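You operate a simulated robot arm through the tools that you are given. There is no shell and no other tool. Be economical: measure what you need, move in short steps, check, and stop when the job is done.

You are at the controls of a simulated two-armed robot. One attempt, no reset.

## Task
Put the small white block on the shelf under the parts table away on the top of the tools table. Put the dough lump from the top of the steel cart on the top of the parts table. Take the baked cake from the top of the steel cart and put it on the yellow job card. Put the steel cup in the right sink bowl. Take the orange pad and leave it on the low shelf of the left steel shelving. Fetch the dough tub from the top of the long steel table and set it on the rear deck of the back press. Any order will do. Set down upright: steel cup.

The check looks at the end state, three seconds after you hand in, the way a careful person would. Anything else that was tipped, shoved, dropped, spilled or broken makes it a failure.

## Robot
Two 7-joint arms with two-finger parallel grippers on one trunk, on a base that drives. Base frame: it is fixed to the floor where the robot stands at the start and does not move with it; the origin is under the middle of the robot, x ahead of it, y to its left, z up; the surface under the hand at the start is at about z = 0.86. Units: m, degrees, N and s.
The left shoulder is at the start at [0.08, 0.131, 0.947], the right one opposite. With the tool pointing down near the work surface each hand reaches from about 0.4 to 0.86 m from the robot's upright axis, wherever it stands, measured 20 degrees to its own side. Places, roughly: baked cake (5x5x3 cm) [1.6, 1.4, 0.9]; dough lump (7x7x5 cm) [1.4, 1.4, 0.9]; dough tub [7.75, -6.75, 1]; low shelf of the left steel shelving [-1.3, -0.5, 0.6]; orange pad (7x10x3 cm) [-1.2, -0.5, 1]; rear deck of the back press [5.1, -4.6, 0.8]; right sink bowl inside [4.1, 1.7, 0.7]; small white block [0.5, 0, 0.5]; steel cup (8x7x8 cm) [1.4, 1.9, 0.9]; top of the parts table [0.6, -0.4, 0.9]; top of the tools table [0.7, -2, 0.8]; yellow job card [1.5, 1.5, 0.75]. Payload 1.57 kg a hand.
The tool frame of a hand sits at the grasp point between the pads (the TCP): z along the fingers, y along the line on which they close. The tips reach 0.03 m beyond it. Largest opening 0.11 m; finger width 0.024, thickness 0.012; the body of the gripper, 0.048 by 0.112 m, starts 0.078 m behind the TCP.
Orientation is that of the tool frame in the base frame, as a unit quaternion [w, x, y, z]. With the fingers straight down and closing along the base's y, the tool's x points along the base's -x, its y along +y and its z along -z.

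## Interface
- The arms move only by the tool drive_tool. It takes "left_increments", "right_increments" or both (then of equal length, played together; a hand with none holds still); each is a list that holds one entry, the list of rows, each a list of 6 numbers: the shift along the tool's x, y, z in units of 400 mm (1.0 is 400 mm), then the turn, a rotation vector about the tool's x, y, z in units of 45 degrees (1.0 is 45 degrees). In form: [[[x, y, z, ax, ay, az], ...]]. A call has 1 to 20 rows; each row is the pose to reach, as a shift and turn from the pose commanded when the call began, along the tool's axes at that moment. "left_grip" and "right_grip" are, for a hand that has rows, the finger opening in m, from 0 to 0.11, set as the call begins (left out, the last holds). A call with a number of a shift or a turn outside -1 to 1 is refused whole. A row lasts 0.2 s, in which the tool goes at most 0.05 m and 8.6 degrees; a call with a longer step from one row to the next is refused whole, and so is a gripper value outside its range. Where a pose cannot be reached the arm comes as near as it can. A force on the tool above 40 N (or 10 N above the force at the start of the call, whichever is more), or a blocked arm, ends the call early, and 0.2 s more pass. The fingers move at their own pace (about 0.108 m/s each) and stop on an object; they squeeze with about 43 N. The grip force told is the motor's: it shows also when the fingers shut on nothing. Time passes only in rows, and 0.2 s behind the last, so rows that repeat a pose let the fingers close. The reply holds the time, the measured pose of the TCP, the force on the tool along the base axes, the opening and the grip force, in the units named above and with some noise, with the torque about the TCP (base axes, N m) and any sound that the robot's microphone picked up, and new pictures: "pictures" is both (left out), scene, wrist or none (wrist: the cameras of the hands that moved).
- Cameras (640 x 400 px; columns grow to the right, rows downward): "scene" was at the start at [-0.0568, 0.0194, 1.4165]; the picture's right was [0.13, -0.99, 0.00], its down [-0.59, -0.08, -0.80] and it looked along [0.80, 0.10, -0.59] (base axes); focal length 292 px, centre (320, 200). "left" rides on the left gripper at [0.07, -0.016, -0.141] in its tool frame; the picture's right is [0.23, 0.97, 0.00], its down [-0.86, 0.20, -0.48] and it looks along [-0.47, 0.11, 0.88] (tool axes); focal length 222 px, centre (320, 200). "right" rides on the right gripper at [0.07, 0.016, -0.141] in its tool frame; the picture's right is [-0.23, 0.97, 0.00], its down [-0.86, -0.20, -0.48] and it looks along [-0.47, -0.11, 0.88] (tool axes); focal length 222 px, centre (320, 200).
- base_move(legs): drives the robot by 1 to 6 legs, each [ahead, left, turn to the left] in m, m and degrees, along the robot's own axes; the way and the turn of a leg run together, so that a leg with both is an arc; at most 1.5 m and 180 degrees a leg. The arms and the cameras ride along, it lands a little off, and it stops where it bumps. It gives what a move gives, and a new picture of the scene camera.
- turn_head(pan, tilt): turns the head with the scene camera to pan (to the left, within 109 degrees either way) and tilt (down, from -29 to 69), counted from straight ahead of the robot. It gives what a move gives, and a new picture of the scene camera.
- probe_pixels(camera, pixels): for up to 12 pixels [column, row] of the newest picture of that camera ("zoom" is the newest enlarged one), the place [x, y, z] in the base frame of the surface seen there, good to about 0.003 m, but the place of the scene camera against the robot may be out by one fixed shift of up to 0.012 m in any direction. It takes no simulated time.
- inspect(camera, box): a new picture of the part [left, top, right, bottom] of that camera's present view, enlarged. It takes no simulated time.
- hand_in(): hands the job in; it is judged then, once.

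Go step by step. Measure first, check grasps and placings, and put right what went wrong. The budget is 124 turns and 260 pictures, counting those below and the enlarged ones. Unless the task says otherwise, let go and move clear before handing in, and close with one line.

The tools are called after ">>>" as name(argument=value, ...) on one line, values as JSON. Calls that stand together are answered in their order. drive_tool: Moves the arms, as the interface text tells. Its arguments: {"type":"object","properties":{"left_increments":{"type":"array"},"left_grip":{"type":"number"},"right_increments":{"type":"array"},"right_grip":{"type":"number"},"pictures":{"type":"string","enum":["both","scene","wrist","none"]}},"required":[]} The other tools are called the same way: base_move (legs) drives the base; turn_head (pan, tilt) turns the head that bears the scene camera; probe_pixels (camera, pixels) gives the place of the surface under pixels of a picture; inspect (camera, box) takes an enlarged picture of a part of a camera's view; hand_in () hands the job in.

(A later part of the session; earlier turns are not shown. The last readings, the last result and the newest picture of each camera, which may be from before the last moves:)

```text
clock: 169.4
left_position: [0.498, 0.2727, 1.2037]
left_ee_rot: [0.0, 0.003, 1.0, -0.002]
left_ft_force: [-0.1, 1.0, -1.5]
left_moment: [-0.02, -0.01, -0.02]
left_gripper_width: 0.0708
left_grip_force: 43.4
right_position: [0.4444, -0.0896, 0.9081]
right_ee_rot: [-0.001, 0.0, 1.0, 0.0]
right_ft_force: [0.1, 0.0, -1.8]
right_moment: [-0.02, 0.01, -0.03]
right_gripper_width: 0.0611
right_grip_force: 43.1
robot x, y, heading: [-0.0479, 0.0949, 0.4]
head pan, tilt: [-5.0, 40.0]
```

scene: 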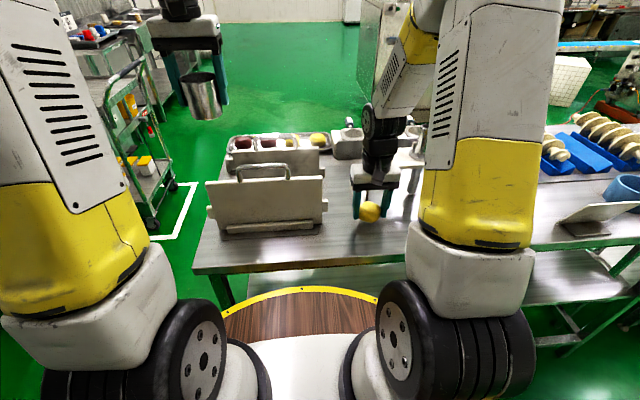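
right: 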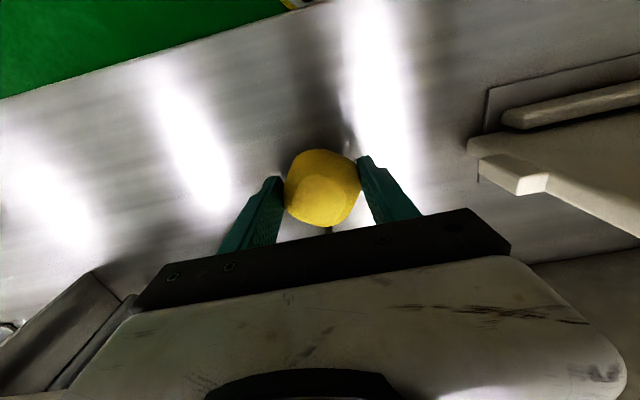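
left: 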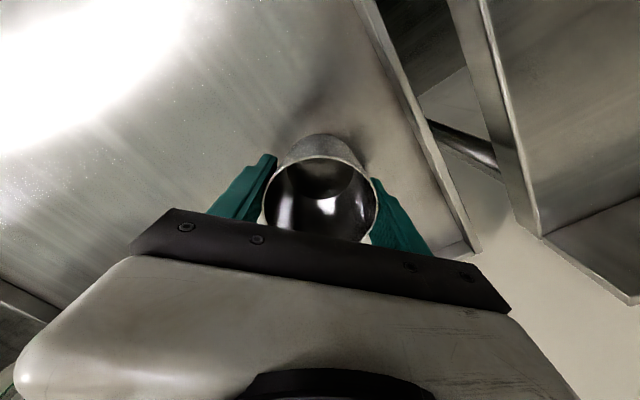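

Lowering the last 14 mm and releasing.

>>> drive_tool(right_increments=[[[0, 0, 0.02, 0, 0, 0], [0, 0, 0.035, 0, 0, 0], [0, 0, 0.035, 0, 0, 0]]], pictures="none")

>>> drive_tool(right_increments=[[[0, 0, 0, 0, 0, 0], [0, 0, 0, 0, 0, 0], [0, 0, -0.1, 0, 0, 0], [0, 0, -0.2, 0, 0, 0], [0, 0, -0.3, 0, 0, 0], [0, 0, -0.42, 0, 0, 0], [0, 0, -0.54, 0, 0, 0]]], right_grip=0.1, pictures="both")

```text
clock: 170.2
left_position: [0.4979, 0.2724, 1.2041]
left_ee_rot: [0.0, 0.002, 1.0, -0.001]
left_ft_force: [0.4, 0.1, -0.7]
left_moment: [0.0, 0.0, 0.0]
left_gripper_width: 0.0706
left_grip_force: 43.2
right_position: [0.4448, -0.0894, 0.896]
right_ee_rot: [0.001, 0.0, 1.0, 0.001]
right_ft_force: [-3.3, 0.7, 9.8]
right_moment: [0.24, 0.07, 0.03]
right_gripper_width: 0.0614
right_grip_force: 42.9
robot x, y, heading: [-0.0494, 0.0963, 0.0]
head pan, tilt: [-5.0, 40.0]
```

```text
clock: 171.8
left_position: [0.4977, 0.2743, 1.204]
left_ee_rot: [0.0, 0.002, 1.0, -0.002]
left_ft_force: [0.4, 0.5, -1.5]
left_moment: [-0.02, 0.0, 0.02]
left_gripper_width: 0.0707
left_grip_force: 42.7
right_position: [0.4434, -0.0909, 1.1115]
right_ee_rot: [-0.001, 0.0, 1.0, -0.001]
right_ft_force: [0.2, 0.1, -1.1]
right_moment: [0.02, 0.03, -0.01]
right_gripper_width: 0.0998
right_grip_force: 0.1
robot x, y, heading: [-0.0517, 0.0941, -0.2]
head pan, tilt: [-5.0, 40.0]
```

scene: 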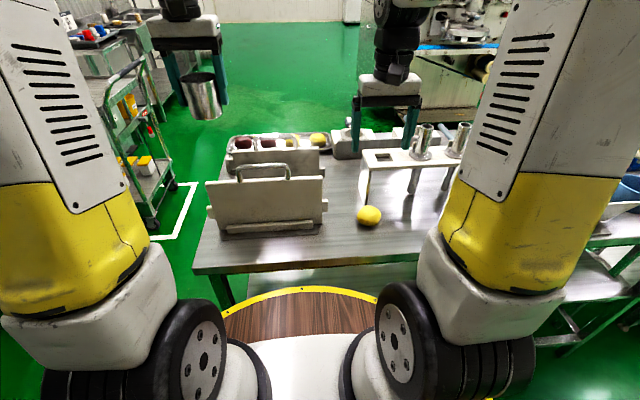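
right: 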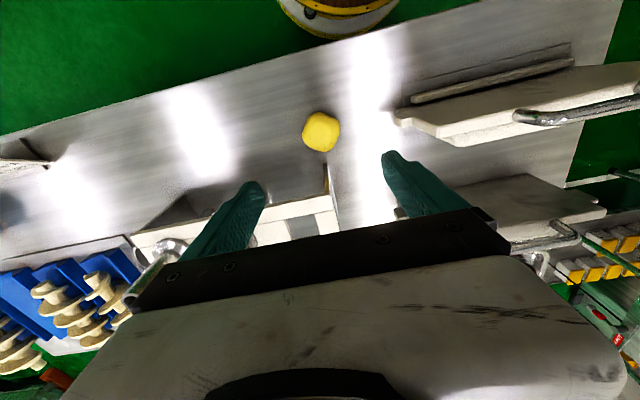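

The dough rests on the parts table. Before driving to the sink with the cup I'll measure the cart handle and the table's far end.

>>> probe_pixels(camera="scene", pixels=[[142, 62], [120, 75], [108, 90], [155, 225], [138, 185], [334, 155], [232, 140], [370, 60], [380, 100]])

>>> base_move(legs=[[-0.3, 0, 0], [0, 0.62, 0]])

>>> turn_head(pan=0, tilt=20)

```text
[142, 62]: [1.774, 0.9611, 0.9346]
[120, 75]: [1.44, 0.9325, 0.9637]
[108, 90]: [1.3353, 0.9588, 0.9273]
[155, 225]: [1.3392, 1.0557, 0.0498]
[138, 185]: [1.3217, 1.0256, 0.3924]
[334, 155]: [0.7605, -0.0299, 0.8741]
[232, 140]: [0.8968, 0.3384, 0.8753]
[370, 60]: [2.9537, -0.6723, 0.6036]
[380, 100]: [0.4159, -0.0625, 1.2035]
```

```text
clock: 177.0
left_position: [0.1979, 0.8953, 1.204]
left_ee_rot: [-0.001, 0.003, 1.0, -0.002]
left_ft_force: [0.2, 0.3, -1.4]
left_moment: [0.0, 0.0, -0.01]
left_gripper_width: 0.0705
left_grip_force: 42.9
right_position: [0.1432, 0.5321, 1.1112]
right_ee_rot: [-0.001, 0.0, 1.0, 0.0]
right_ft_force: [0.2, 0.6, -1.2]
right_moment: [-0.03, 0.02, 0.01]
right_gripper_width: 0.0999
right_grip_force: 0.0
robot x, y, heading: [-0.3502, 0.7185, -0.0]
head pan, tilt: [-5.0, 40.0]
```

scene: 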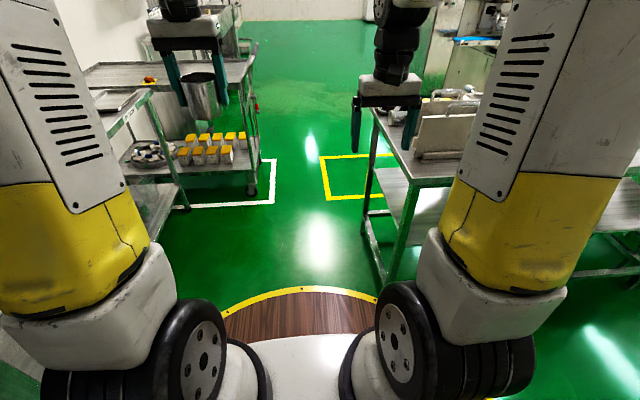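

```text
clock: 177.8
left_position: [0.1978, 0.8949, 1.2039]
left_ee_rot: [0.0, 0.002, 1.0, -0.002]
left_ft_force: [-0.7, 0.5, -0.9]
left_moment: [0.0, 0.03, 0.0]
left_gripper_width: 0.0707
left_grip_force: 42.7
right_position: [0.1439, 0.5304, 1.1105]
right_ee_rot: [0.0, 0.001, 1.0, 0.0]
right_ft_force: [0.8, 1.1, -0.4]
right_moment: [-0.04, -0.01, 0.02]
right_gripper_width: 0.0997
right_grip_force: 0.2
robot x, y, heading: [-0.352, 0.7216, 0.0]
head pan, tilt: [0.0, 20.0]
```

scene: 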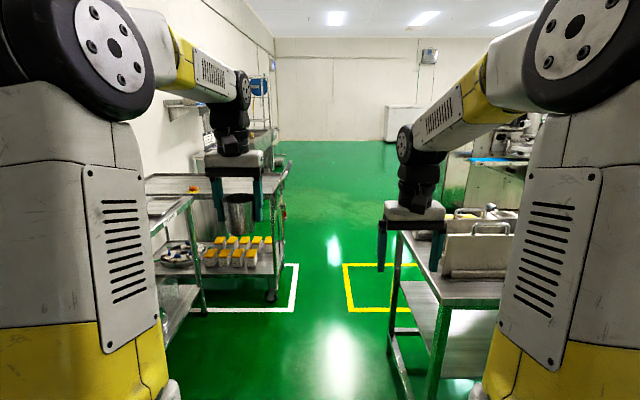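

There's room on a diagonal between the table's far corner and the cart handle. Driving there in short legs.

>>> base_move(legs=[[1.1, 0.0, 0], [0.4, -0.09, 0], [0.4, -0.23, 0], [0.8, 0, 0]])

>>> turn_head(pan=25, tilt=22)

```text
clock: 191.8
left_position: [2.9011, 0.5573, 1.203]
left_ee_rot: [0.0, 0.014, 1.0, -0.002]
left_ft_force: [-0.4, -0.7, -1.0]
left_moment: [0.0, -0.02, -0.02]
left_gripper_width: 0.0705
left_grip_force: 42.5
right_position: [2.8383, 0.1951, 1.1107]
right_ee_rot: [-0.001, 0.011, 1.0, 0.0]
right_ft_force: [-0.1, 0.1, 0.5]
right_moment: [-0.01, -0.01, 0.01]
right_gripper_width: 0.0998
right_grip_force: 0.2
robot x, y, heading: [2.348, 0.3956, -1.2]
head pan, tilt: [0.0, 20.0]
```

scene: 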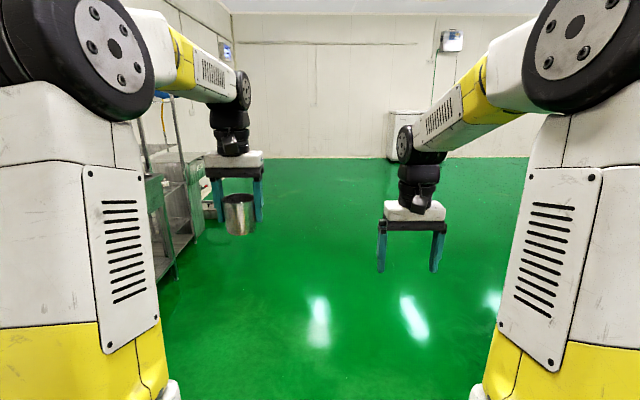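

```text
clock: 192.7
left_position: [2.9002, 0.5581, 1.2046]
left_ee_rot: [0.0, 0.013, 1.0, -0.001]
left_ft_force: [-0.2, 0.0, -1.1]
left_moment: [0.01, -0.05, 0.01]
left_gripper_width: 0.0707
left_grip_force: 43.2
right_position: [2.8373, 0.1952, 1.1098]
right_ee_rot: [-0.001, 0.011, 1.0, 0.0]
right_ft_force: [-1.2, -0.1, -0.4]
right_moment: [-0.03, 0.01, 0.02]
right_gripper_width: 0.1002
right_grip_force: 0.0
robot x, y, heading: [2.344, 0.3888, -1.3]
head pan, tilt: [25.0, 22.0]
```

scene: 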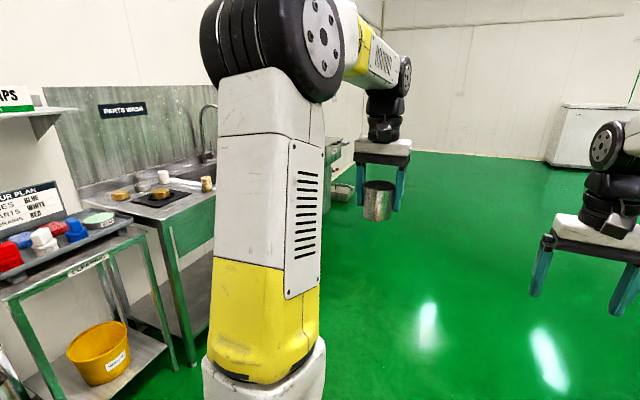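

The sink runs along the wall on the left. I'll go to x ~4.25 and face it.

>>> base_move(legs=[[1.3, 0, 1], [0.55, 0, 0], [0, 0, 90]])

>>> turn_head(pan=0, tilt=32)

```text
clock: 205.9
left_position: [4.0207, 0.9278, 1.2038]
left_ee_rot: [-0.002, 0.713, -0.701, 0.001]
left_ft_force: [-0.2, 0.7, -1.3]
left_moment: [0.0, -0.03, 0.01]
left_gripper_width: 0.0706
left_grip_force: 43.4
right_position: [4.3859, 0.8808, 1.1117]
right_ee_rot: [0.001, 0.715, -0.699, 0.0]
right_ft_force: [0.6, 0.8, 0.1]
right_moment: [0.01, -0.02, 0.02]
right_gripper_width: 0.1003
right_grip_force: 0.1
robot x, y, heading: [4.2121, 0.3831, 91.3]
head pan, tilt: [25.0, 22.0]
```

scene: 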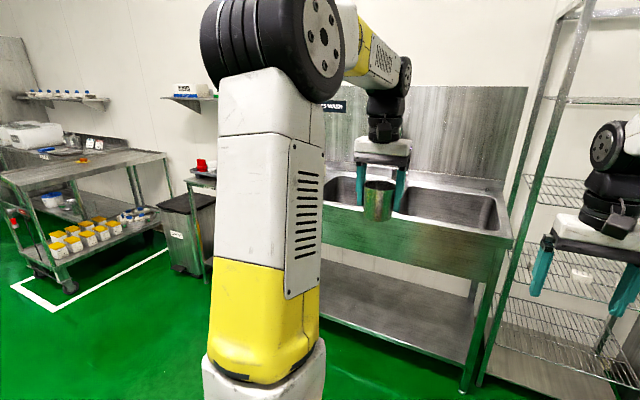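

```text
clock: 206.8
left_position: [4.0217, 0.9267, 1.2049]
left_ee_rot: [-0.001, 0.713, -0.701, 0.0]
left_ft_force: [-0.4, -0.3, -0.9]
left_moment: [0.02, -0.01, 0.0]
left_gripper_width: 0.0703
left_grip_force: 43.4
right_position: [4.3858, 0.8802, 1.1121]
right_ee_rot: [0.001, 0.715, -0.699, 0.0]
right_ft_force: [0.1, 0.8, 0.3]
right_moment: [0.01, 0.02, -0.04]
right_gripper_width: 0.0999
right_grip_force: 0.1
robot x, y, heading: [4.2061, 0.3827, 91.3]
head pan, tilt: [0.0, 32.0]
```

scene: 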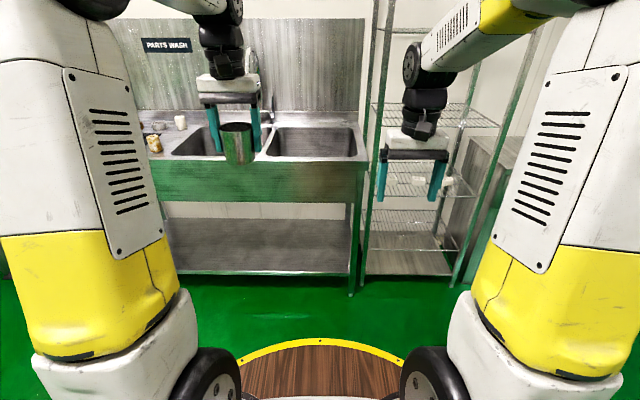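

Two bowls: the right one is at columns 265-357. I'll probe its rim, inside and surroundings.

>>> probe_pixels(camera="scene", pixels=[[268, 155], [310, 158], [355, 155], [315, 128], [270, 130], [350, 130], [310, 140], [310, 150], [310, 163], [320, 120], [272, 115], [365, 170]])

>>> inspect(camera="scene", box=[150, 60, 390, 210])

```text
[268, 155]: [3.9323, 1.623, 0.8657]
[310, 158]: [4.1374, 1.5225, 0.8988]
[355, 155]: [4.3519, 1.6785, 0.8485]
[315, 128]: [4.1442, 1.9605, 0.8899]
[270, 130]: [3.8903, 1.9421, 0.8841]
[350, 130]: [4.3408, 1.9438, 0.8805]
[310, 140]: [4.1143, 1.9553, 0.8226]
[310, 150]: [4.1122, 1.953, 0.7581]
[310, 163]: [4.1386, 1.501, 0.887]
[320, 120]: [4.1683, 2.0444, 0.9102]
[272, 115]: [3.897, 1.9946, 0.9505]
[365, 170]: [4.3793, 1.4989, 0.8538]
```

```text
2.67 times, centred on (270, 135) of scene
```

zoom: 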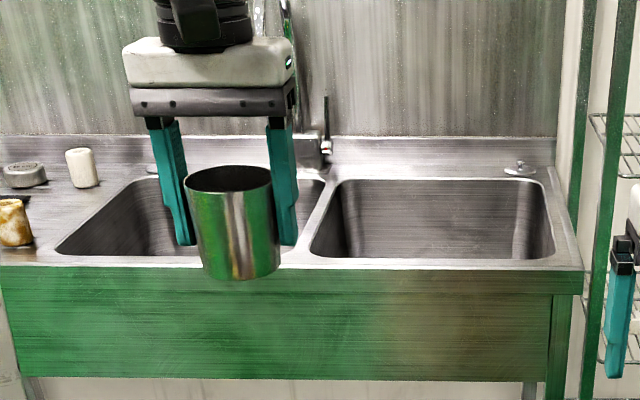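

The right bowl spans x 3.92-4.36, y 1.54-1.96, with the rim at 0.90. I'll tuck the right hand back, away from the wire rack, and approach.

>>> drive_tool(right_increments=[[[0.1, -0.07, 0, 0, 0, 0], [0.2, -0.14, 0, 0, 0, 0], [0.3, -0.21, 0, 0, 0, 0], [0.4, -0.28, 0, 0, 0, 0], [0.48, -0.35, 0, 0, 0, 0]]], pictures="none")

>>> base_move(legs=[[0.66, 0, -1.3]])

>>> turn_head(pan=0, tilt=45)

```text
clock: 208.0
left_position: [4.0206, 0.9279, 1.2042]
left_ee_rot: [-0.001, 0.713, -0.701, 0.001]
left_ft_force: [0.2, 1.2, -1.6]
left_moment: [-0.01, -0.02, 0.0]
left_gripper_width: 0.0708
left_grip_force: 42.8
right_position: [4.5303, 0.6909, 1.1086]
right_ee_rot: [0.0, 0.715, -0.699, 0.001]
right_ft_force: [0.5, 0.5, 0.0]
right_moment: [-0.01, 0.03, 0.0]
right_gripper_width: 0.1001
right_grip_force: 0.1
robot x, y, heading: [4.2096, 0.3814, 91.4]
head pan, tilt: [0.0, 32.0]
```

```text
clock: 211.7
left_position: [4.0219, 1.5852, 1.2042]
left_ee_rot: [0.002, -0.706, 0.708, -0.001]
left_ft_force: [0.5, 0.5, -0.7]
left_moment: [0.0, 0.01, 0.02]
left_gripper_width: 0.0703
left_grip_force: 43.1
right_position: [4.5284, 1.3404, 1.109]
right_ee_rot: [0.001, 0.708, -0.706, 0.0]
right_ft_force: [0.6, -0.3, 0.3]
right_moment: [0.0, 0.03, -0.03]
right_gripper_width: 0.1001
right_grip_force: 0.0
robot x, y, heading: [4.1995, 1.0362, 90.4]
head pan, tilt: [0.0, 32.0]
```

scene: 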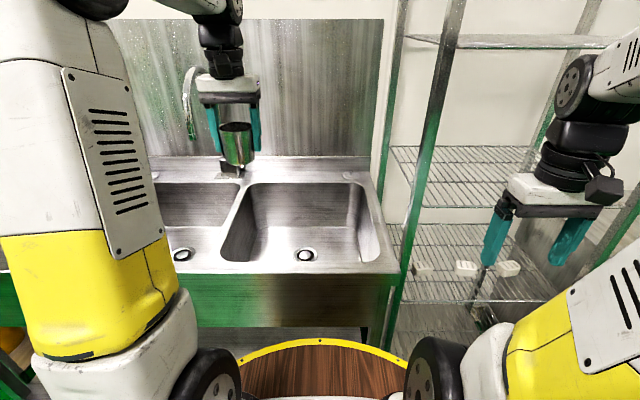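

```text
clock: 212.4
left_position: [4.0229, 1.5856, 1.2044]
left_ee_rot: [0.002, -0.707, 0.707, -0.001]
left_ft_force: [-0.2, -0.4, -0.5]
left_moment: [0.0, -0.03, 0.05]
left_gripper_width: 0.0704
left_grip_force: 43.2
right_position: [4.5285, 1.3412, 1.1094]
right_ee_rot: [0.0, 0.708, -0.706, 0.001]
right_ft_force: [-0.1, 0.7, -0.7]
right_moment: [-0.03, 0.0, 0.0]
right_gripper_width: 0.0998
right_grip_force: 0.0
robot x, y, heading: [4.1999, 1.0358, 90.1]
head pan, tilt: [0.0, 45.0]
```

scene: 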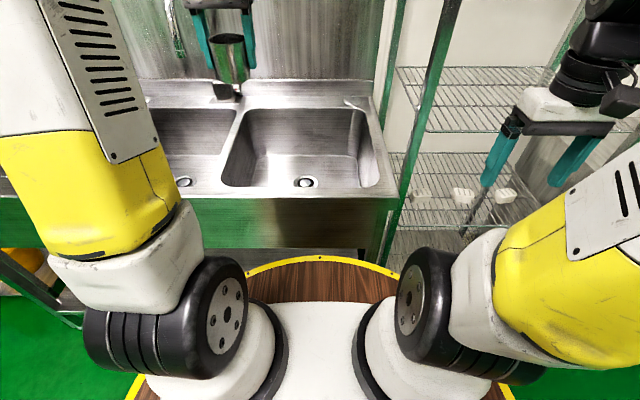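

I'll probe the bowl bottom and the drain, and the tap near (222,90).

>>> probe_pixels(camera="scene", pixels=[[280, 165], [310, 160], [340, 165], [306, 182], [260, 170], [306, 150], [225, 90], [240, 90], [345, 102]])

>>> inspect(camera="scene", box=[150, 0, 400, 200])

```text
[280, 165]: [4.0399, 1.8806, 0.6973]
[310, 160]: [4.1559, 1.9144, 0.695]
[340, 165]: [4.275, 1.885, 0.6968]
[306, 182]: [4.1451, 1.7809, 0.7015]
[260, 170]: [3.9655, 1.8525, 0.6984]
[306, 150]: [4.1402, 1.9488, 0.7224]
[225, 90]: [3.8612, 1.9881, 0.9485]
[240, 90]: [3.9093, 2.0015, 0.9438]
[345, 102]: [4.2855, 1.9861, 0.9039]
```

```text
2.00 times, centred on (275, 100) of scene
```

zoom: 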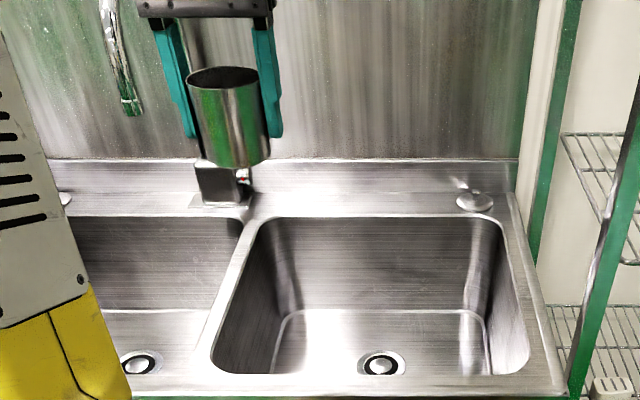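

The bowl bottom is at z 0.698 with the drain at (4.145,1.78). I'll set the cup at (4.13,1.68) and first move above it.

>>> drive_tool(left_increments=[[[-0.05, -0.06, 0.07, 0, 0, 0], [-0.1, -0.12, 0.14, 0, 0, 0], [-0.15, -0.18, 0.21, 0, 0, 0], [-0.2, -0.24, 0.28, 0, 0, 0], [-0.235, -0.28, 0.375, 0, 0, 0], [-0.235, -0.28, 0.375, 0, 0, 0]]], pictures="both")

```text
clock: 213.8
left_position: [4.1338, 1.6808, 1.0555]
left_ee_rot: [0.001, -0.707, 0.707, -0.001]
left_ft_force: [-0.3, -0.1, -1.7]
left_moment: [-0.03, -0.01, 0.0]
left_gripper_width: 0.0704
left_grip_force: 43.5
right_position: [4.5285, 1.3404, 1.1094]
right_ee_rot: [0.0, 0.709, -0.706, 0.001]
right_ft_force: [-0.5, -0.2, -0.2]
right_moment: [0.0, 0.0, 0.02]
right_gripper_width: 0.1002
right_grip_force: 0.0
robot x, y, heading: [4.2043, 1.0356, 90.3]
head pan, tilt: [0.0, 45.0]
```

scene: 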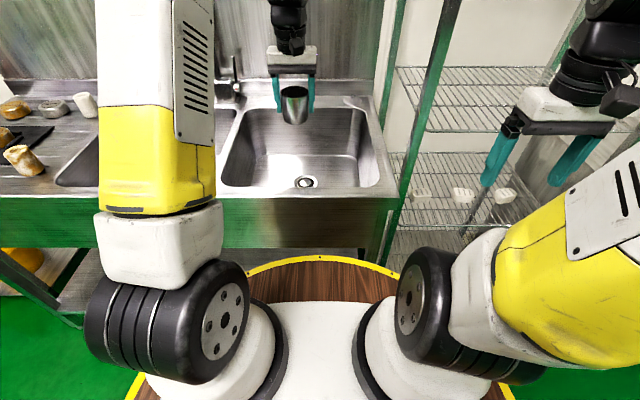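
left: 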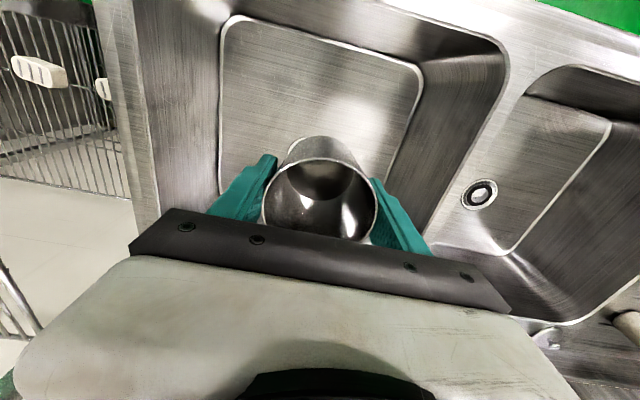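

I'll probe the bottom from the wrist, then descend.

>>> probe_pixels(camera="left", pixels=[[300, 90], [260, 130], [380, 100], [240, 40], [415, 75]])

>>> drive_tool(left_increments=[[[0, 0, 0.11, 0, 0, 0], [0, 0, 0.22, 0, 0, 0], [0, 0, 0.33, 0, 0, 0], [0, 0, 0.44, 0, 0, 0], [0, 0, 0.55, 0, 0, 0], [0, 0, 0.65, 0, 0, 0], [0, 0, 0.72, 0, 0, 0], [0, 0, 0.72, 0, 0, 0]]], pictures="both")

```text
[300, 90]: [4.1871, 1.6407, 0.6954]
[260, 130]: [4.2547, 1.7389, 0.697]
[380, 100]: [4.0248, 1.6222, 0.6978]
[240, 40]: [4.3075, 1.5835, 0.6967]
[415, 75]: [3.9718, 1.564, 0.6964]
```

```text
clock: 215.6
left_position: [4.1355, 1.6808, 0.7642]
left_ee_rot: [0.001, -0.707, 0.707, -0.002]
left_ft_force: [0.7, -0.3, -1.3]
left_moment: [0.02, 0.02, -0.02]
left_gripper_width: 0.0706
left_grip_force: 42.6
right_position: [4.5286, 1.3403, 1.1101]
right_ee_rot: [0.0, 0.709, -0.706, 0.001]
right_ft_force: [0.3, 0.7, 0.1]
right_moment: [0.0, 0.02, -0.02]
right_gripper_width: 0.1
right_grip_force: 0.1
robot x, y, heading: [4.1991, 1.037, 90.0]
head pan, tilt: [0.0, 45.0]
```

scene: 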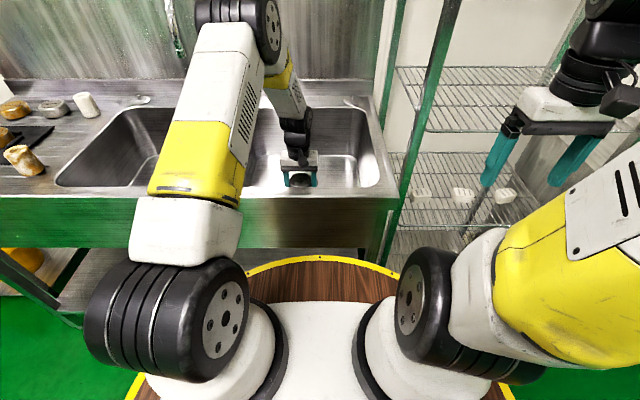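
left: 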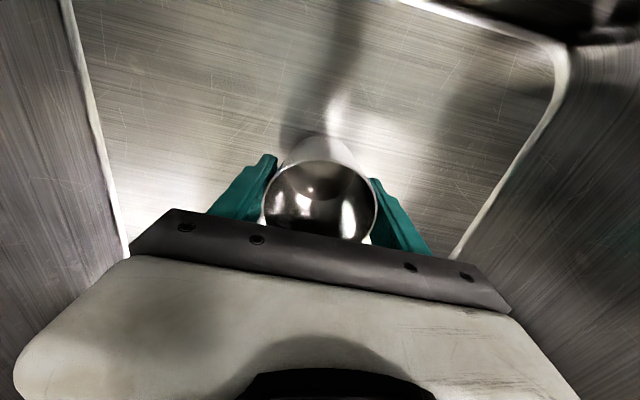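

Lowering the last 18 mm, then checking contact.

>>> drive_tool(left_increments=[[[0, 0, 0.025, 0, 0, 0], [0, 0, 0.047, 0, 0, 0], [0, 0, 0.047, 0, 0, 0]]], pictures="none")

>>> drive_tool(left_increments=[[[0, 0, 0, 0, 0, 0], [0, 0, 0, 0, 0, 0], [0, 0, -0.05, 0, 0, 0], [0, 0, -0.15, 0, 0, 0], [0, 0, -0.25, 0, 0, 0], [0, 0, -0.35, 0, 0, 0], [0, 0, -0.45, 0, 0, 0], [0, 0, -0.55, 0, 0, 0], [0, 0, -0.65, 0, 0, 0], [0, 0, -0.75, 0, 0, 0], [0, 0, -0.85, 0, 0, 0]]], left_grip=0.1, pictures="both")

```text
clock: 216.4
left_position: [4.1365, 1.6799, 0.7448]
left_ee_rot: [0.001, -0.706, 0.708, -0.001]
left_ft_force: [0.4, -0.5, 2.4]
left_moment: [-0.03, -0.14, -0.05]
left_gripper_width: 0.0704
left_grip_force: 43.3
right_position: [4.5287, 1.3406, 1.1093]
right_ee_rot: [0.001, 0.708, -0.706, 0.0]
right_ft_force: [0.4, 0.5, -0.3]
right_moment: [0.01, -0.04, 0.02]
right_gripper_width: 0.0999
right_grip_force: 0.1
robot x, y, heading: [4.2012, 1.0342, 90.3]
head pan, tilt: [0.0, 45.0]
```

```text
clock: 218.8
left_position: [4.1339, 1.6802, 1.0893]
left_ee_rot: [0.002, -0.706, 0.708, -0.001]
left_ft_force: [1.0, 0.0, -0.4]
left_moment: [0.0, -0.03, 0.02]
left_gripper_width: 0.0999
left_grip_force: 0.0
right_position: [4.5281, 1.3412, 1.1101]
right_ee_rot: [0.0, 0.708, -0.706, 0.0]
right_ft_force: [0.3, -0.1, -0.9]
right_moment: [0.0, 0.04, -0.02]
right_gripper_width: 0.0999
right_grip_force: 0.0
robot x, y, heading: [4.2027, 1.036, 90.1]
head pan, tilt: [0.0, 45.0]
```

scene: 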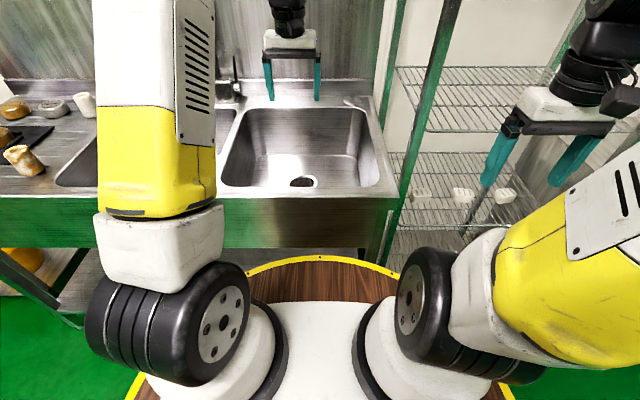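
left: 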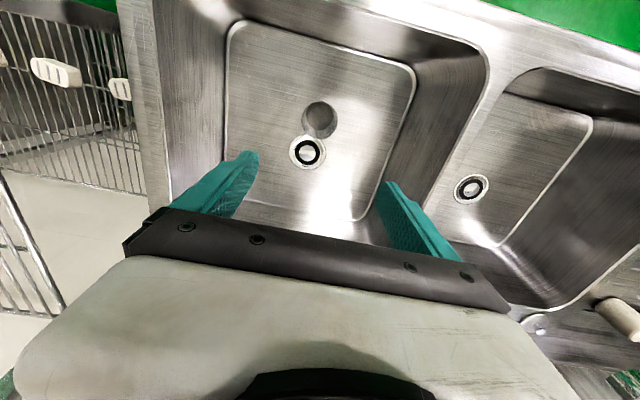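

The cup shows at (319,118). I'll enlarge to confirm it stands.

>>> inspect(camera="left", box=[264, 80, 376, 150])

>>> probe_pixels(camera="zoom", pixels=[[320, 130], [225, 210], [410, 210], [320, 310], [320, 220]])

>>> base_move(legs=[[-0.75, 0, 0], [0, 0, -90]])

>>> turn_head(pan=-55, tilt=12)

```text
5.71 times, centred on (320, 115) of left
```

zoom: 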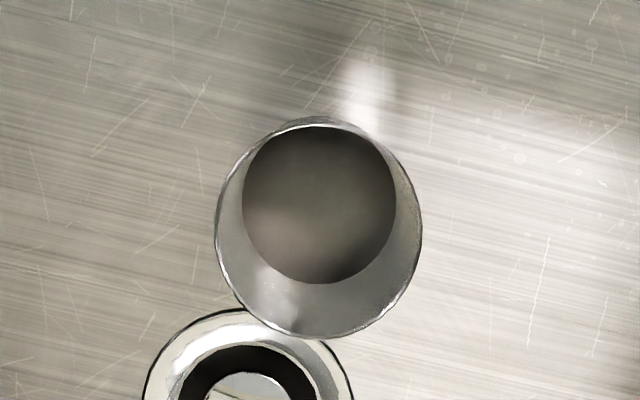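

```text
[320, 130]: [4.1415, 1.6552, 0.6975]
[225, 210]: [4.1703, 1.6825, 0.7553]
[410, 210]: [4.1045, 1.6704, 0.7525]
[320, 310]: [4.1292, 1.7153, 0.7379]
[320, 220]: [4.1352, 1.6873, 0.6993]
```

```text
clock: 226.7
left_position: [4.8474, 0.3511, 1.0886]
left_ee_rot: [0.0, 0.007, 1.0, -0.002]
left_ft_force: [-0.6, -0.4, 0.4]
left_moment: [0.02, -0.01, 0.01]
left_gripper_width: 0.1001
left_grip_force: 0.1
right_position: [4.5038, -0.0381, 1.1083]
right_ee_rot: [-0.001, 0.006, 1.0, 0.0]
right_ft_force: [-0.4, -0.1, -0.4]
right_moment: [-0.01, 0.01, 0.02]
right_gripper_width: 0.1003
right_grip_force: 0.0
robot x, y, heading: [4.2046, 0.2939, -0.5]
head pan, tilt: [0.0, 45.0]
```

scene: 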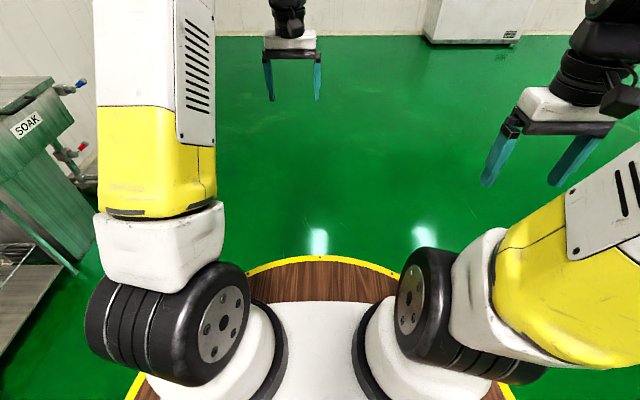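

```text
clock: 227.9
left_position: [4.8472, 0.3517, 1.0894]
left_ee_rot: [0.0, 0.007, 1.0, -0.001]
left_ft_force: [0.1, -0.5, 0.1]
left_moment: [0.02, 0.0, 0.04]
left_gripper_width: 0.1001
left_grip_force: 0.1
right_position: [4.5037, -0.0375, 1.11]
right_ee_rot: [-0.001, 0.006, 1.0, 0.001]
right_ft_force: [0.0, -0.9, 0.2]
right_moment: [0.04, 0.01, -0.01]
right_gripper_width: 0.1001
right_grip_force: 0.2
robot x, y, heading: [4.2021, 0.2937, -0.2]
head pan, tilt: [-55.0, 12.0]
```

scene: 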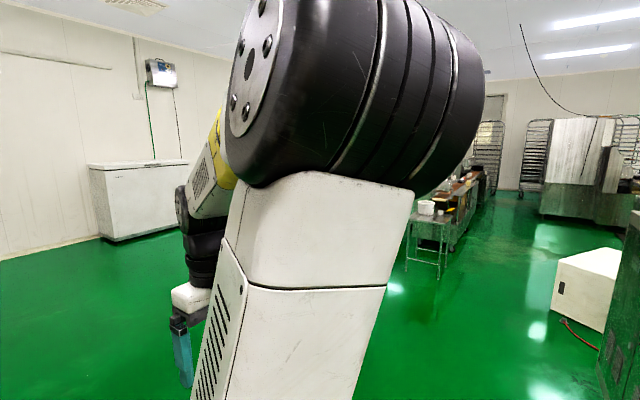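

The cup stands upright with its rim at z 0.755. Now I'll turn toward the far area to map the route.

>>> base_move(legs=[[0, 0, -65]])

>>> turn_head(pan=0, tilt=12)

```text
clock: 231.2
left_position: [4.5297, -0.2637, 1.0887]
left_ee_rot: [0.0, 0.542, 0.84, -0.002]
left_ft_force: [-1.2, 0.0, -0.6]
left_moment: [-0.01, 0.0, 0.01]
left_gripper_width: 0.0998
left_grip_force: 0.1
right_position: [4.0311, -0.1191, 1.1097]
right_ee_rot: [-0.001, 0.54, 0.841, 0.0]
right_ft_force: [0.3, -0.2, -0.4]
right_moment: [0.0, 0.0, -0.03]
right_gripper_width: 0.1002
right_grip_force: 0.1
robot x, y, heading: [4.2009, 0.2925, -65.4]
head pan, tilt: [-55.0, 12.0]
```

scene: 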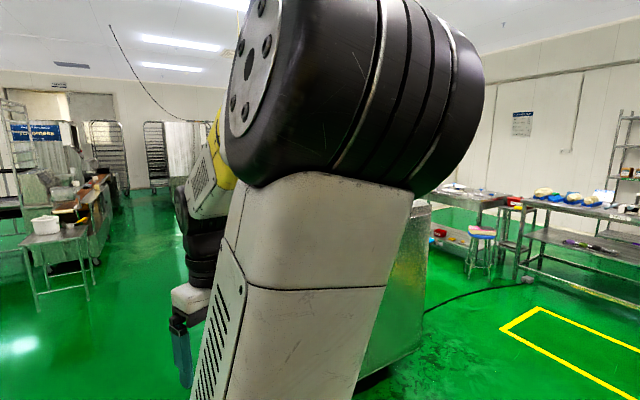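

```text
clock: 232.4
left_position: [4.5301, -0.2651, 1.0882]
left_ee_rot: [0.0, 0.542, 0.84, -0.002]
left_ft_force: [-1.0, 1.0, -0.1]
left_moment: [0.01, 0.03, -0.02]
left_gripper_width: 0.0999
left_grip_force: 0.0
right_position: [4.0319, -0.1173, 1.1096]
right_ee_rot: [-0.001, 0.541, 0.841, 0.001]
right_ft_force: [0.2, 0.6, 0.9]
right_moment: [0.01, 0.01, 0.02]
right_gripper_width: 0.0998
right_grip_force: 0.1
robot x, y, heading: [4.2019, 0.2927, -65.5]
head pan, tilt: [0.0, 12.0]
```

scene: 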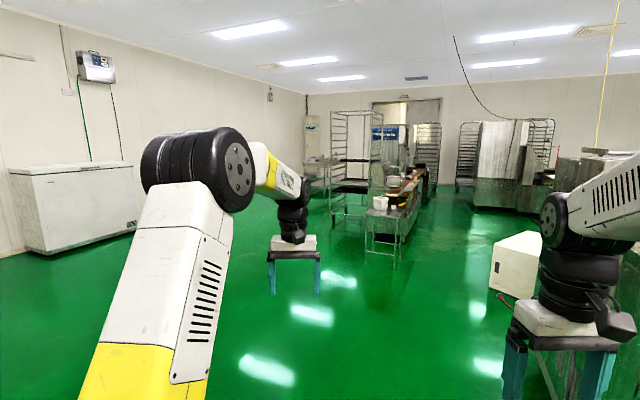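

>>> probe_pixels(camera="scene", pixels=[[370, 245], [390, 265], [380, 200], [340, 215], [335, 170], [470, 205], [500, 230], [400, 190], [430, 185], [450, 230], [510, 150], [325, 180]])

>>> inspect(camera="scene", box=[280, 90, 560, 265])

```text
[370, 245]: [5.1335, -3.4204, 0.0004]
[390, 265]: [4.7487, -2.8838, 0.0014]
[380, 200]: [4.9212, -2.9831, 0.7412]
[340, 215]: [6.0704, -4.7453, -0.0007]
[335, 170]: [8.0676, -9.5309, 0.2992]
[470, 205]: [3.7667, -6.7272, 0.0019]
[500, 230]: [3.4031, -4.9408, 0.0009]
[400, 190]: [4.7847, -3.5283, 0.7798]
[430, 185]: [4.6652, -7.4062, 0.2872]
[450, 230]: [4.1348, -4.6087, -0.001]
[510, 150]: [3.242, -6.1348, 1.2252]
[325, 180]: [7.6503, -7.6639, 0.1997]
```

```text
2.29 times, centred on (420, 178) of scene
```

zoom: 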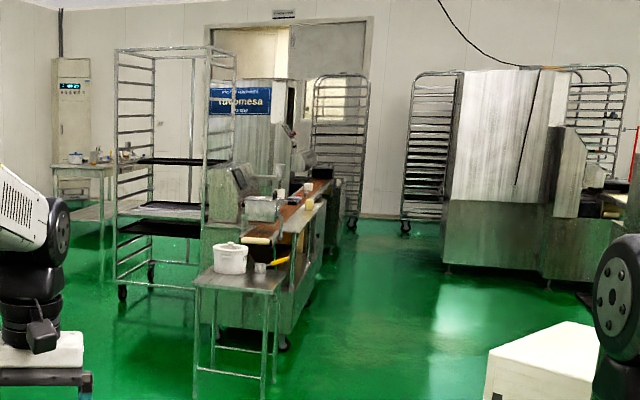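

The long table is far left behind the rack. I'll probe the freezer corner and the long table to plan the path.

>>> probe_pixels(camera="scene", pixels=[[140, 228], [45, 252], [133, 165], [310, 215], [318, 162], [306, 210], [305, 160]])

>>> probe_pixels(camera="zoom", pixels=[[75, 158], [65, 167], [110, 165], [95, 155], [122, 290], [150, 268], [215, 330]])

```text
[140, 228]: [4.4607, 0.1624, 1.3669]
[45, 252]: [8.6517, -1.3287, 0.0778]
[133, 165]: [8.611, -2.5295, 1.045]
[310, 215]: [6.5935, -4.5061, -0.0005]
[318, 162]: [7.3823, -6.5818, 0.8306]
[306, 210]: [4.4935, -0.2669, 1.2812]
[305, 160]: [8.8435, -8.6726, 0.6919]
```

```text
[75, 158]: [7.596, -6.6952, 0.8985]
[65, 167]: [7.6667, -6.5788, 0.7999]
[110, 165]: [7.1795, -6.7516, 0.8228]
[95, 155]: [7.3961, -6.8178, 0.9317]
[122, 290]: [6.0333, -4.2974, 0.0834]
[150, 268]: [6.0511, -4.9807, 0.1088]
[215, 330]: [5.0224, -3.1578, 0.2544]
```

The way is open: the long table is at about x 7.1-8, front y -6.55, top 0.80. Driving there.

>>> base_move(legs=[[0, 0, 10.5], [1.5, 0, 0], [1.5, 0, 0], [1.5, 0, 0], [0, 0, -35]])

>>> turn_head(pan=0, tilt=18)

```text
clock: 256.3
left_position: [6.8548, -4.0583, 1.0887]
left_ee_rot: [-0.002, 0.7, 0.714, -0.002]
left_ft_force: [0.1, -0.3, -0.5]
left_moment: [0.01, 0.02, 0.0]
left_gripper_width: 0.1
left_grip_force: 0.0
right_position: [6.4543, -3.7285, 1.109]
right_ee_rot: [0.0, 0.698, 0.716, 0.001]
right_ft_force: [-0.2, 0.9, -1.2]
right_moment: [0.06, 0.01, 0.01]
right_gripper_width: 0.0998
right_grip_force: 0.1
robot x, y, heading: [6.7731, -3.4187, -88.5]
head pan, tilt: [0.0, 12.0]
```

scene: 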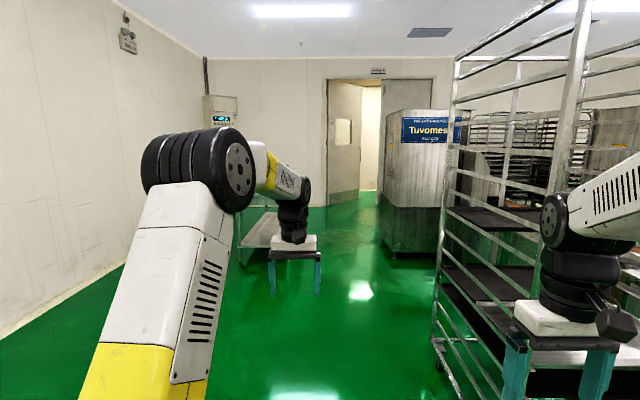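

```text
clock: 257.0
left_position: [6.8562, -4.0586, 1.0876]
left_ee_rot: [-0.001, 0.7, 0.714, -0.001]
left_ft_force: [0.2, -0.1, 0.3]
left_moment: [0.0, -0.01, -0.01]
left_gripper_width: 0.1
left_grip_force: 0.0
right_position: [6.4532, -3.7287, 1.1088]
right_ee_rot: [0.0, 0.698, 0.716, 0.001]
right_ft_force: [0.1, 0.2, -0.1]
right_moment: [-0.02, 0.01, -0.01]
right_gripper_width: 0.1
right_grip_force: 0.1
robot x, y, heading: [6.7681, -3.4172, -88.4]
head pan, tilt: [0.0, 18.0]
```

scene: 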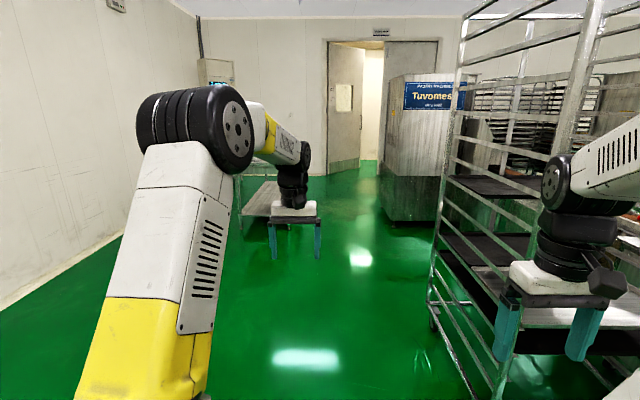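

The rack is near on the right, so I'll step left first, then go ahead.

>>> base_move(legs=[[0, 0.75, -1], [1.3, 0, 0]])

>>> turn_head(pan=0, tilt=28)

```text
clock: 267.0
left_position: [7.5933, -5.3166, 1.0881]
left_ee_rot: [-0.001, 0.707, 0.707, -0.001]
left_ft_force: [-0.4, 0.3, -0.2]
left_moment: [-0.02, 0.03, 0.01]
left_gripper_width: 0.1001
left_grip_force: 0.0
right_position: [7.1994, -4.9784, 1.1094]
right_ee_rot: [0.0, 0.705, 0.709, 0.0]
right_ft_force: [0.2, -0.2, -0.4]
right_moment: [0.01, 0.0, -0.02]
right_gripper_width: 0.0999
right_grip_force: 0.1
robot x, y, heading: [7.525, -4.6772, -89.7]
head pan, tilt: [0.0, 18.0]
```

scene: 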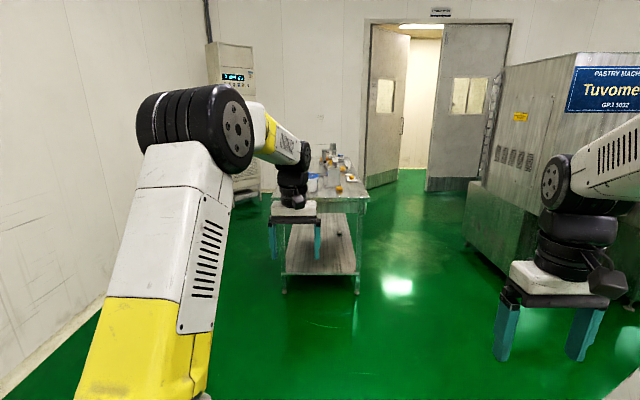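

```text
clock: 267.8
left_position: [7.5939, -5.317, 1.0882]
left_ee_rot: [-0.002, 0.707, 0.707, -0.001]
left_ft_force: [-0.2, 0.1, 0.6]
left_moment: [-0.01, -0.02, -0.02]
left_gripper_width: 0.1002
left_grip_force: 0.0
right_position: [7.1994, -4.9784, 1.111]
right_ee_rot: [0.0, 0.705, 0.709, 0.0]
right_ft_force: [0.1, 0.4, 0.6]
right_moment: [0.0, 0.03, 0.01]
right_gripper_width: 0.1
right_grip_force: 0.1
robot x, y, heading: [7.5212, -4.6747, -89.6]
head pan, tilt: [0.0, 28.0]
```

scene: 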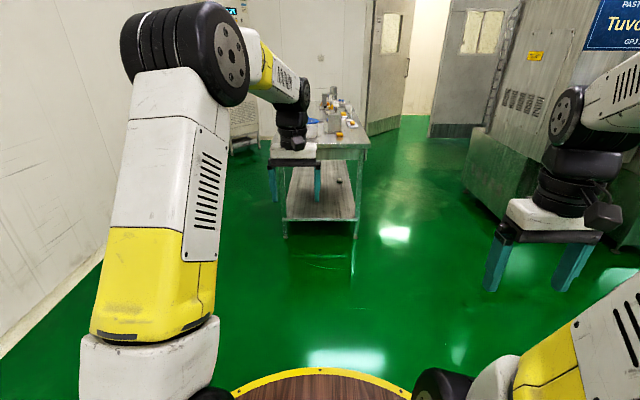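

The table's end faces me and the tub is hidden behind the left hand at (312,128). I'll look with the left wrist camera and enlarge the scene.

>>> inspect(camera="left", box=[0, 0, 640, 400])

>>> inspect(camera="scene", box=[250, 80, 410, 180])

```text
1.00 times, centred on (320, 200) of left (not enlarged: the box is as wide or as high as the picture)
```

zoom: 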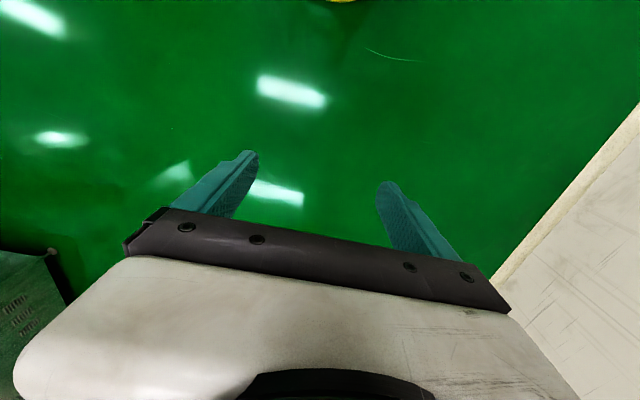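

```text
4.00 times, centred on (330, 130) of scene
```

zoom: 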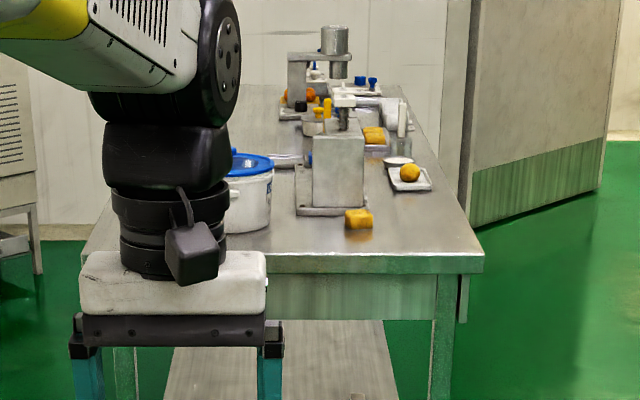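

The dough tub is the white one with a blue lid, at zoom (245,190). I'll drive closer and tuck the left hand aside to see it.

>>> drive_tool(left_increments=[[[0.08, 0.08, -0.05, 0, 0, 0], [0.16, 0.16, -0.05, 0, 0, 0], [0.24, 0.24, -0.05, 0, 0, 0], [0.32, 0.32, -0.05, 0, 0, 0], [0.4, 0.4, -0.05, 0, 0, 0], [0.48, 0.48, -0.05, 0, 0, 0]]], left_grip=0.11, pictures="none")

>>> base_move(legs=[[1.05, 0, 0]])

>>> turn_head(pan=8, tilt=32)

```text
clock: 269.1
left_position: [7.7849, -5.1243, 1.108]
left_ee_rot: [-0.001, 0.706, 0.708, -0.001]
left_ft_force: [-0.6, -0.2, -0.7]
left_moment: [0.06, -0.02, -0.01]
left_gripper_width: 0.1101
left_grip_force: 0.1
right_position: [7.1986, -4.9793, 1.1084]
right_ee_rot: [0.0, 0.705, 0.709, 0.001]
right_ft_force: [-0.4, 0.1, 0.0]
right_moment: [0.05, -0.01, -0.03]
right_gripper_width: 0.1003
right_grip_force: 0.0
robot x, y, heading: [7.5284, -4.674, -89.4]
head pan, tilt: [0.0, 28.0]
```

```text
clock: 274.6
left_position: [7.7855, -6.1822, 1.1062]
left_ee_rot: [-0.001, 0.709, 0.705, -0.001]
left_ft_force: [0.5, 0.2, 0.4]
left_moment: [-0.01, -0.01, 0.0]
left_gripper_width: 0.1102
left_grip_force: 0.1
right_position: [7.1983, -6.0325, 1.11]
right_ee_rot: [0.0, 0.708, 0.706, 0.001]
right_ft_force: [-0.7, -0.5, 0.3]
right_moment: [0.01, 0.01, 0.0]
right_gripper_width: 0.1
right_grip_force: 0.0
robot x, y, heading: [7.5258, -5.7304, -90.2]
head pan, tilt: [0.0, 28.0]
```

scene: 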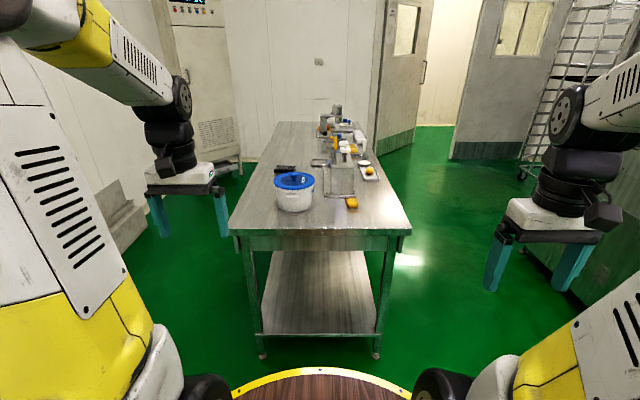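

```text
clock: 275.3
left_position: [7.7851, -6.1818, 1.1077]
left_ee_rot: [-0.001, 0.709, 0.705, -0.001]
left_ft_force: [0.2, 0.1, 0.1]
left_moment: [0.0, 0.03, -0.02]
left_gripper_width: 0.1098
left_grip_force: 0.0
right_position: [7.1991, -6.0319, 1.1099]
right_ee_rot: [-0.001, 0.708, 0.706, 0.0]
right_ft_force: [-0.1, 0.0, 0.1]
right_moment: [0.0, -0.02, -0.02]
right_gripper_width: 0.0997
right_grip_force: 0.1
robot x, y, heading: [7.5255, -5.7327, -90.0]
head pan, tilt: [8.0, 32.0]
```

scene: 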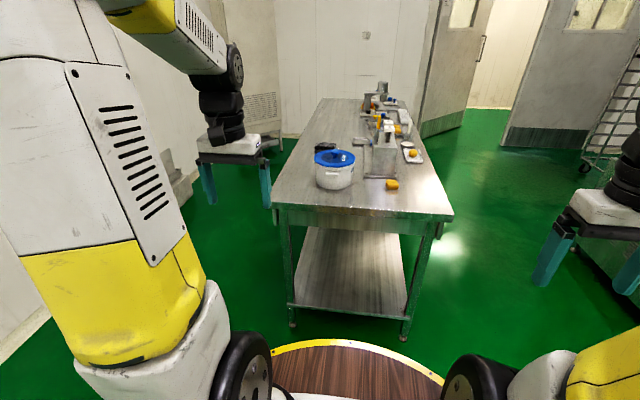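

>>> inspect(camera="scene", box=[290, 125, 386, 205])

>>> probe_pixels(camera="zoom", pixels=[[295, 235], [170, 190], [420, 195], [295, 165], [280, 350], [190, 330], [420, 330], [295, 400], [540, 380], [505, 290]])

```text
5.00 times, centred on (338, 165) of scene
```

zoom: 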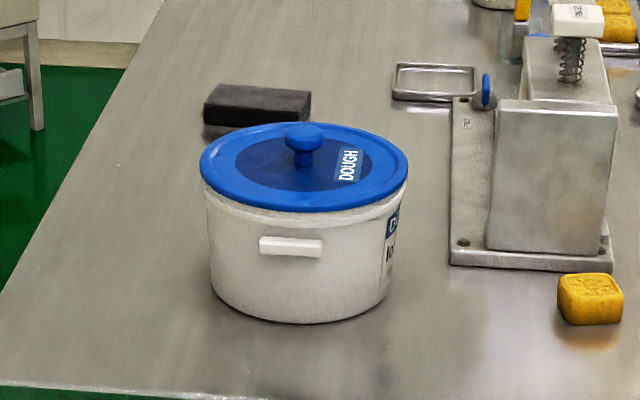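

```text
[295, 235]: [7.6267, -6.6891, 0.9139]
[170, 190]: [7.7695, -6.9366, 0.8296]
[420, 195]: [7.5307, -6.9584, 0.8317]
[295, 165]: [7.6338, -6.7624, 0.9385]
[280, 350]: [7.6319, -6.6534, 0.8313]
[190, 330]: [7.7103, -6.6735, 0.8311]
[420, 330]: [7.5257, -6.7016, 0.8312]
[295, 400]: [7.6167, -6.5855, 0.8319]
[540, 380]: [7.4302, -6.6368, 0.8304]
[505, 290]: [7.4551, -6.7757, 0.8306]
```

The tub has a knobbed lid, and the knob is the graspable part. I'll probe it.

>>> probe_pixels(camera="zoom", pixels=[[305, 130], [305, 138], [288, 136], [322, 136], [304, 158], [215, 165], [395, 170], [300, 200], [300, 125], [290, 247]])

```text
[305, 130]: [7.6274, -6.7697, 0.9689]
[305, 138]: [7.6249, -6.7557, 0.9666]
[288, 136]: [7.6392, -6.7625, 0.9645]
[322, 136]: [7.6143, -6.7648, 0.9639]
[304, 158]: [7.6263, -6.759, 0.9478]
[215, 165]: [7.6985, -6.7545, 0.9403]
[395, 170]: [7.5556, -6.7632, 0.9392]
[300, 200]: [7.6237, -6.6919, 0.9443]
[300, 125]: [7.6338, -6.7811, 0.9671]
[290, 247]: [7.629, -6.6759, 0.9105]
```

The knob is at (7.627,-6.767), top 0.969, on a lid at 0.942. I'll drive 0.3 closer and bring the left hand above it.

>>> base_move(legs=[[0.32, 0, 0]])

>>> drive_tool(left_increments=[[[-0.1, -0.06, 0, 0, 0, 0], [-0.2, -0.12, 0, 0, 0, 0], [-0.3, -0.18, 0, 0, 0, 0], [-0.4, -0.24, 0, 0, 0, 0], [-0.5, -0.3, 0, 0, 0, 0], [-0.6, -0.36, 0.05, 0, 0, 0], [-0.66, -0.395, 0.1, 0, 0, 0], [-0.66, -0.395, 0.1, 0, 0, 0]]], left_grip=0.08, pictures="wrist")

```text
clock: 277.4
left_position: [7.7843, -6.5053, 1.1087]
left_ee_rot: [-0.001, 0.71, 0.705, -0.001]
left_ft_force: [0.0, 0.2, -0.5]
left_moment: [0.03, -0.02, -0.03]
left_gripper_width: 0.1102
left_grip_force: 0.1
right_position: [7.1985, -6.3549, 1.1094]
right_ee_rot: [-0.001, 0.708, 0.707, 0.001]
right_ft_force: [-0.7, -0.6, -0.5]
right_moment: [-0.02, 0.03, -0.02]
right_gripper_width: 0.1001
right_grip_force: 0.0
robot x, y, heading: [7.5294, -6.0532, -90.0]
head pan, tilt: [8.0, 32.0]
```

scene: 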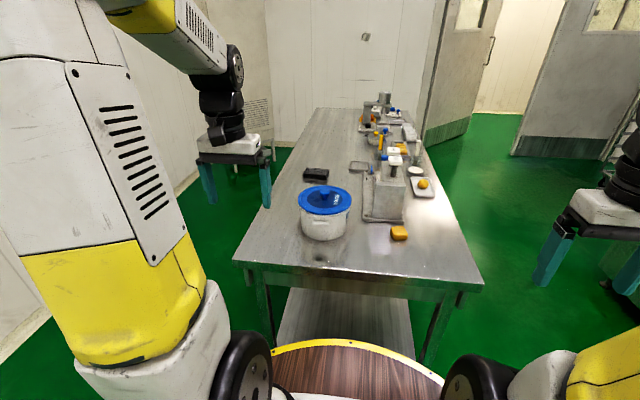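

```text
refused: row 6 steps farther than a row can; nothing moved
```

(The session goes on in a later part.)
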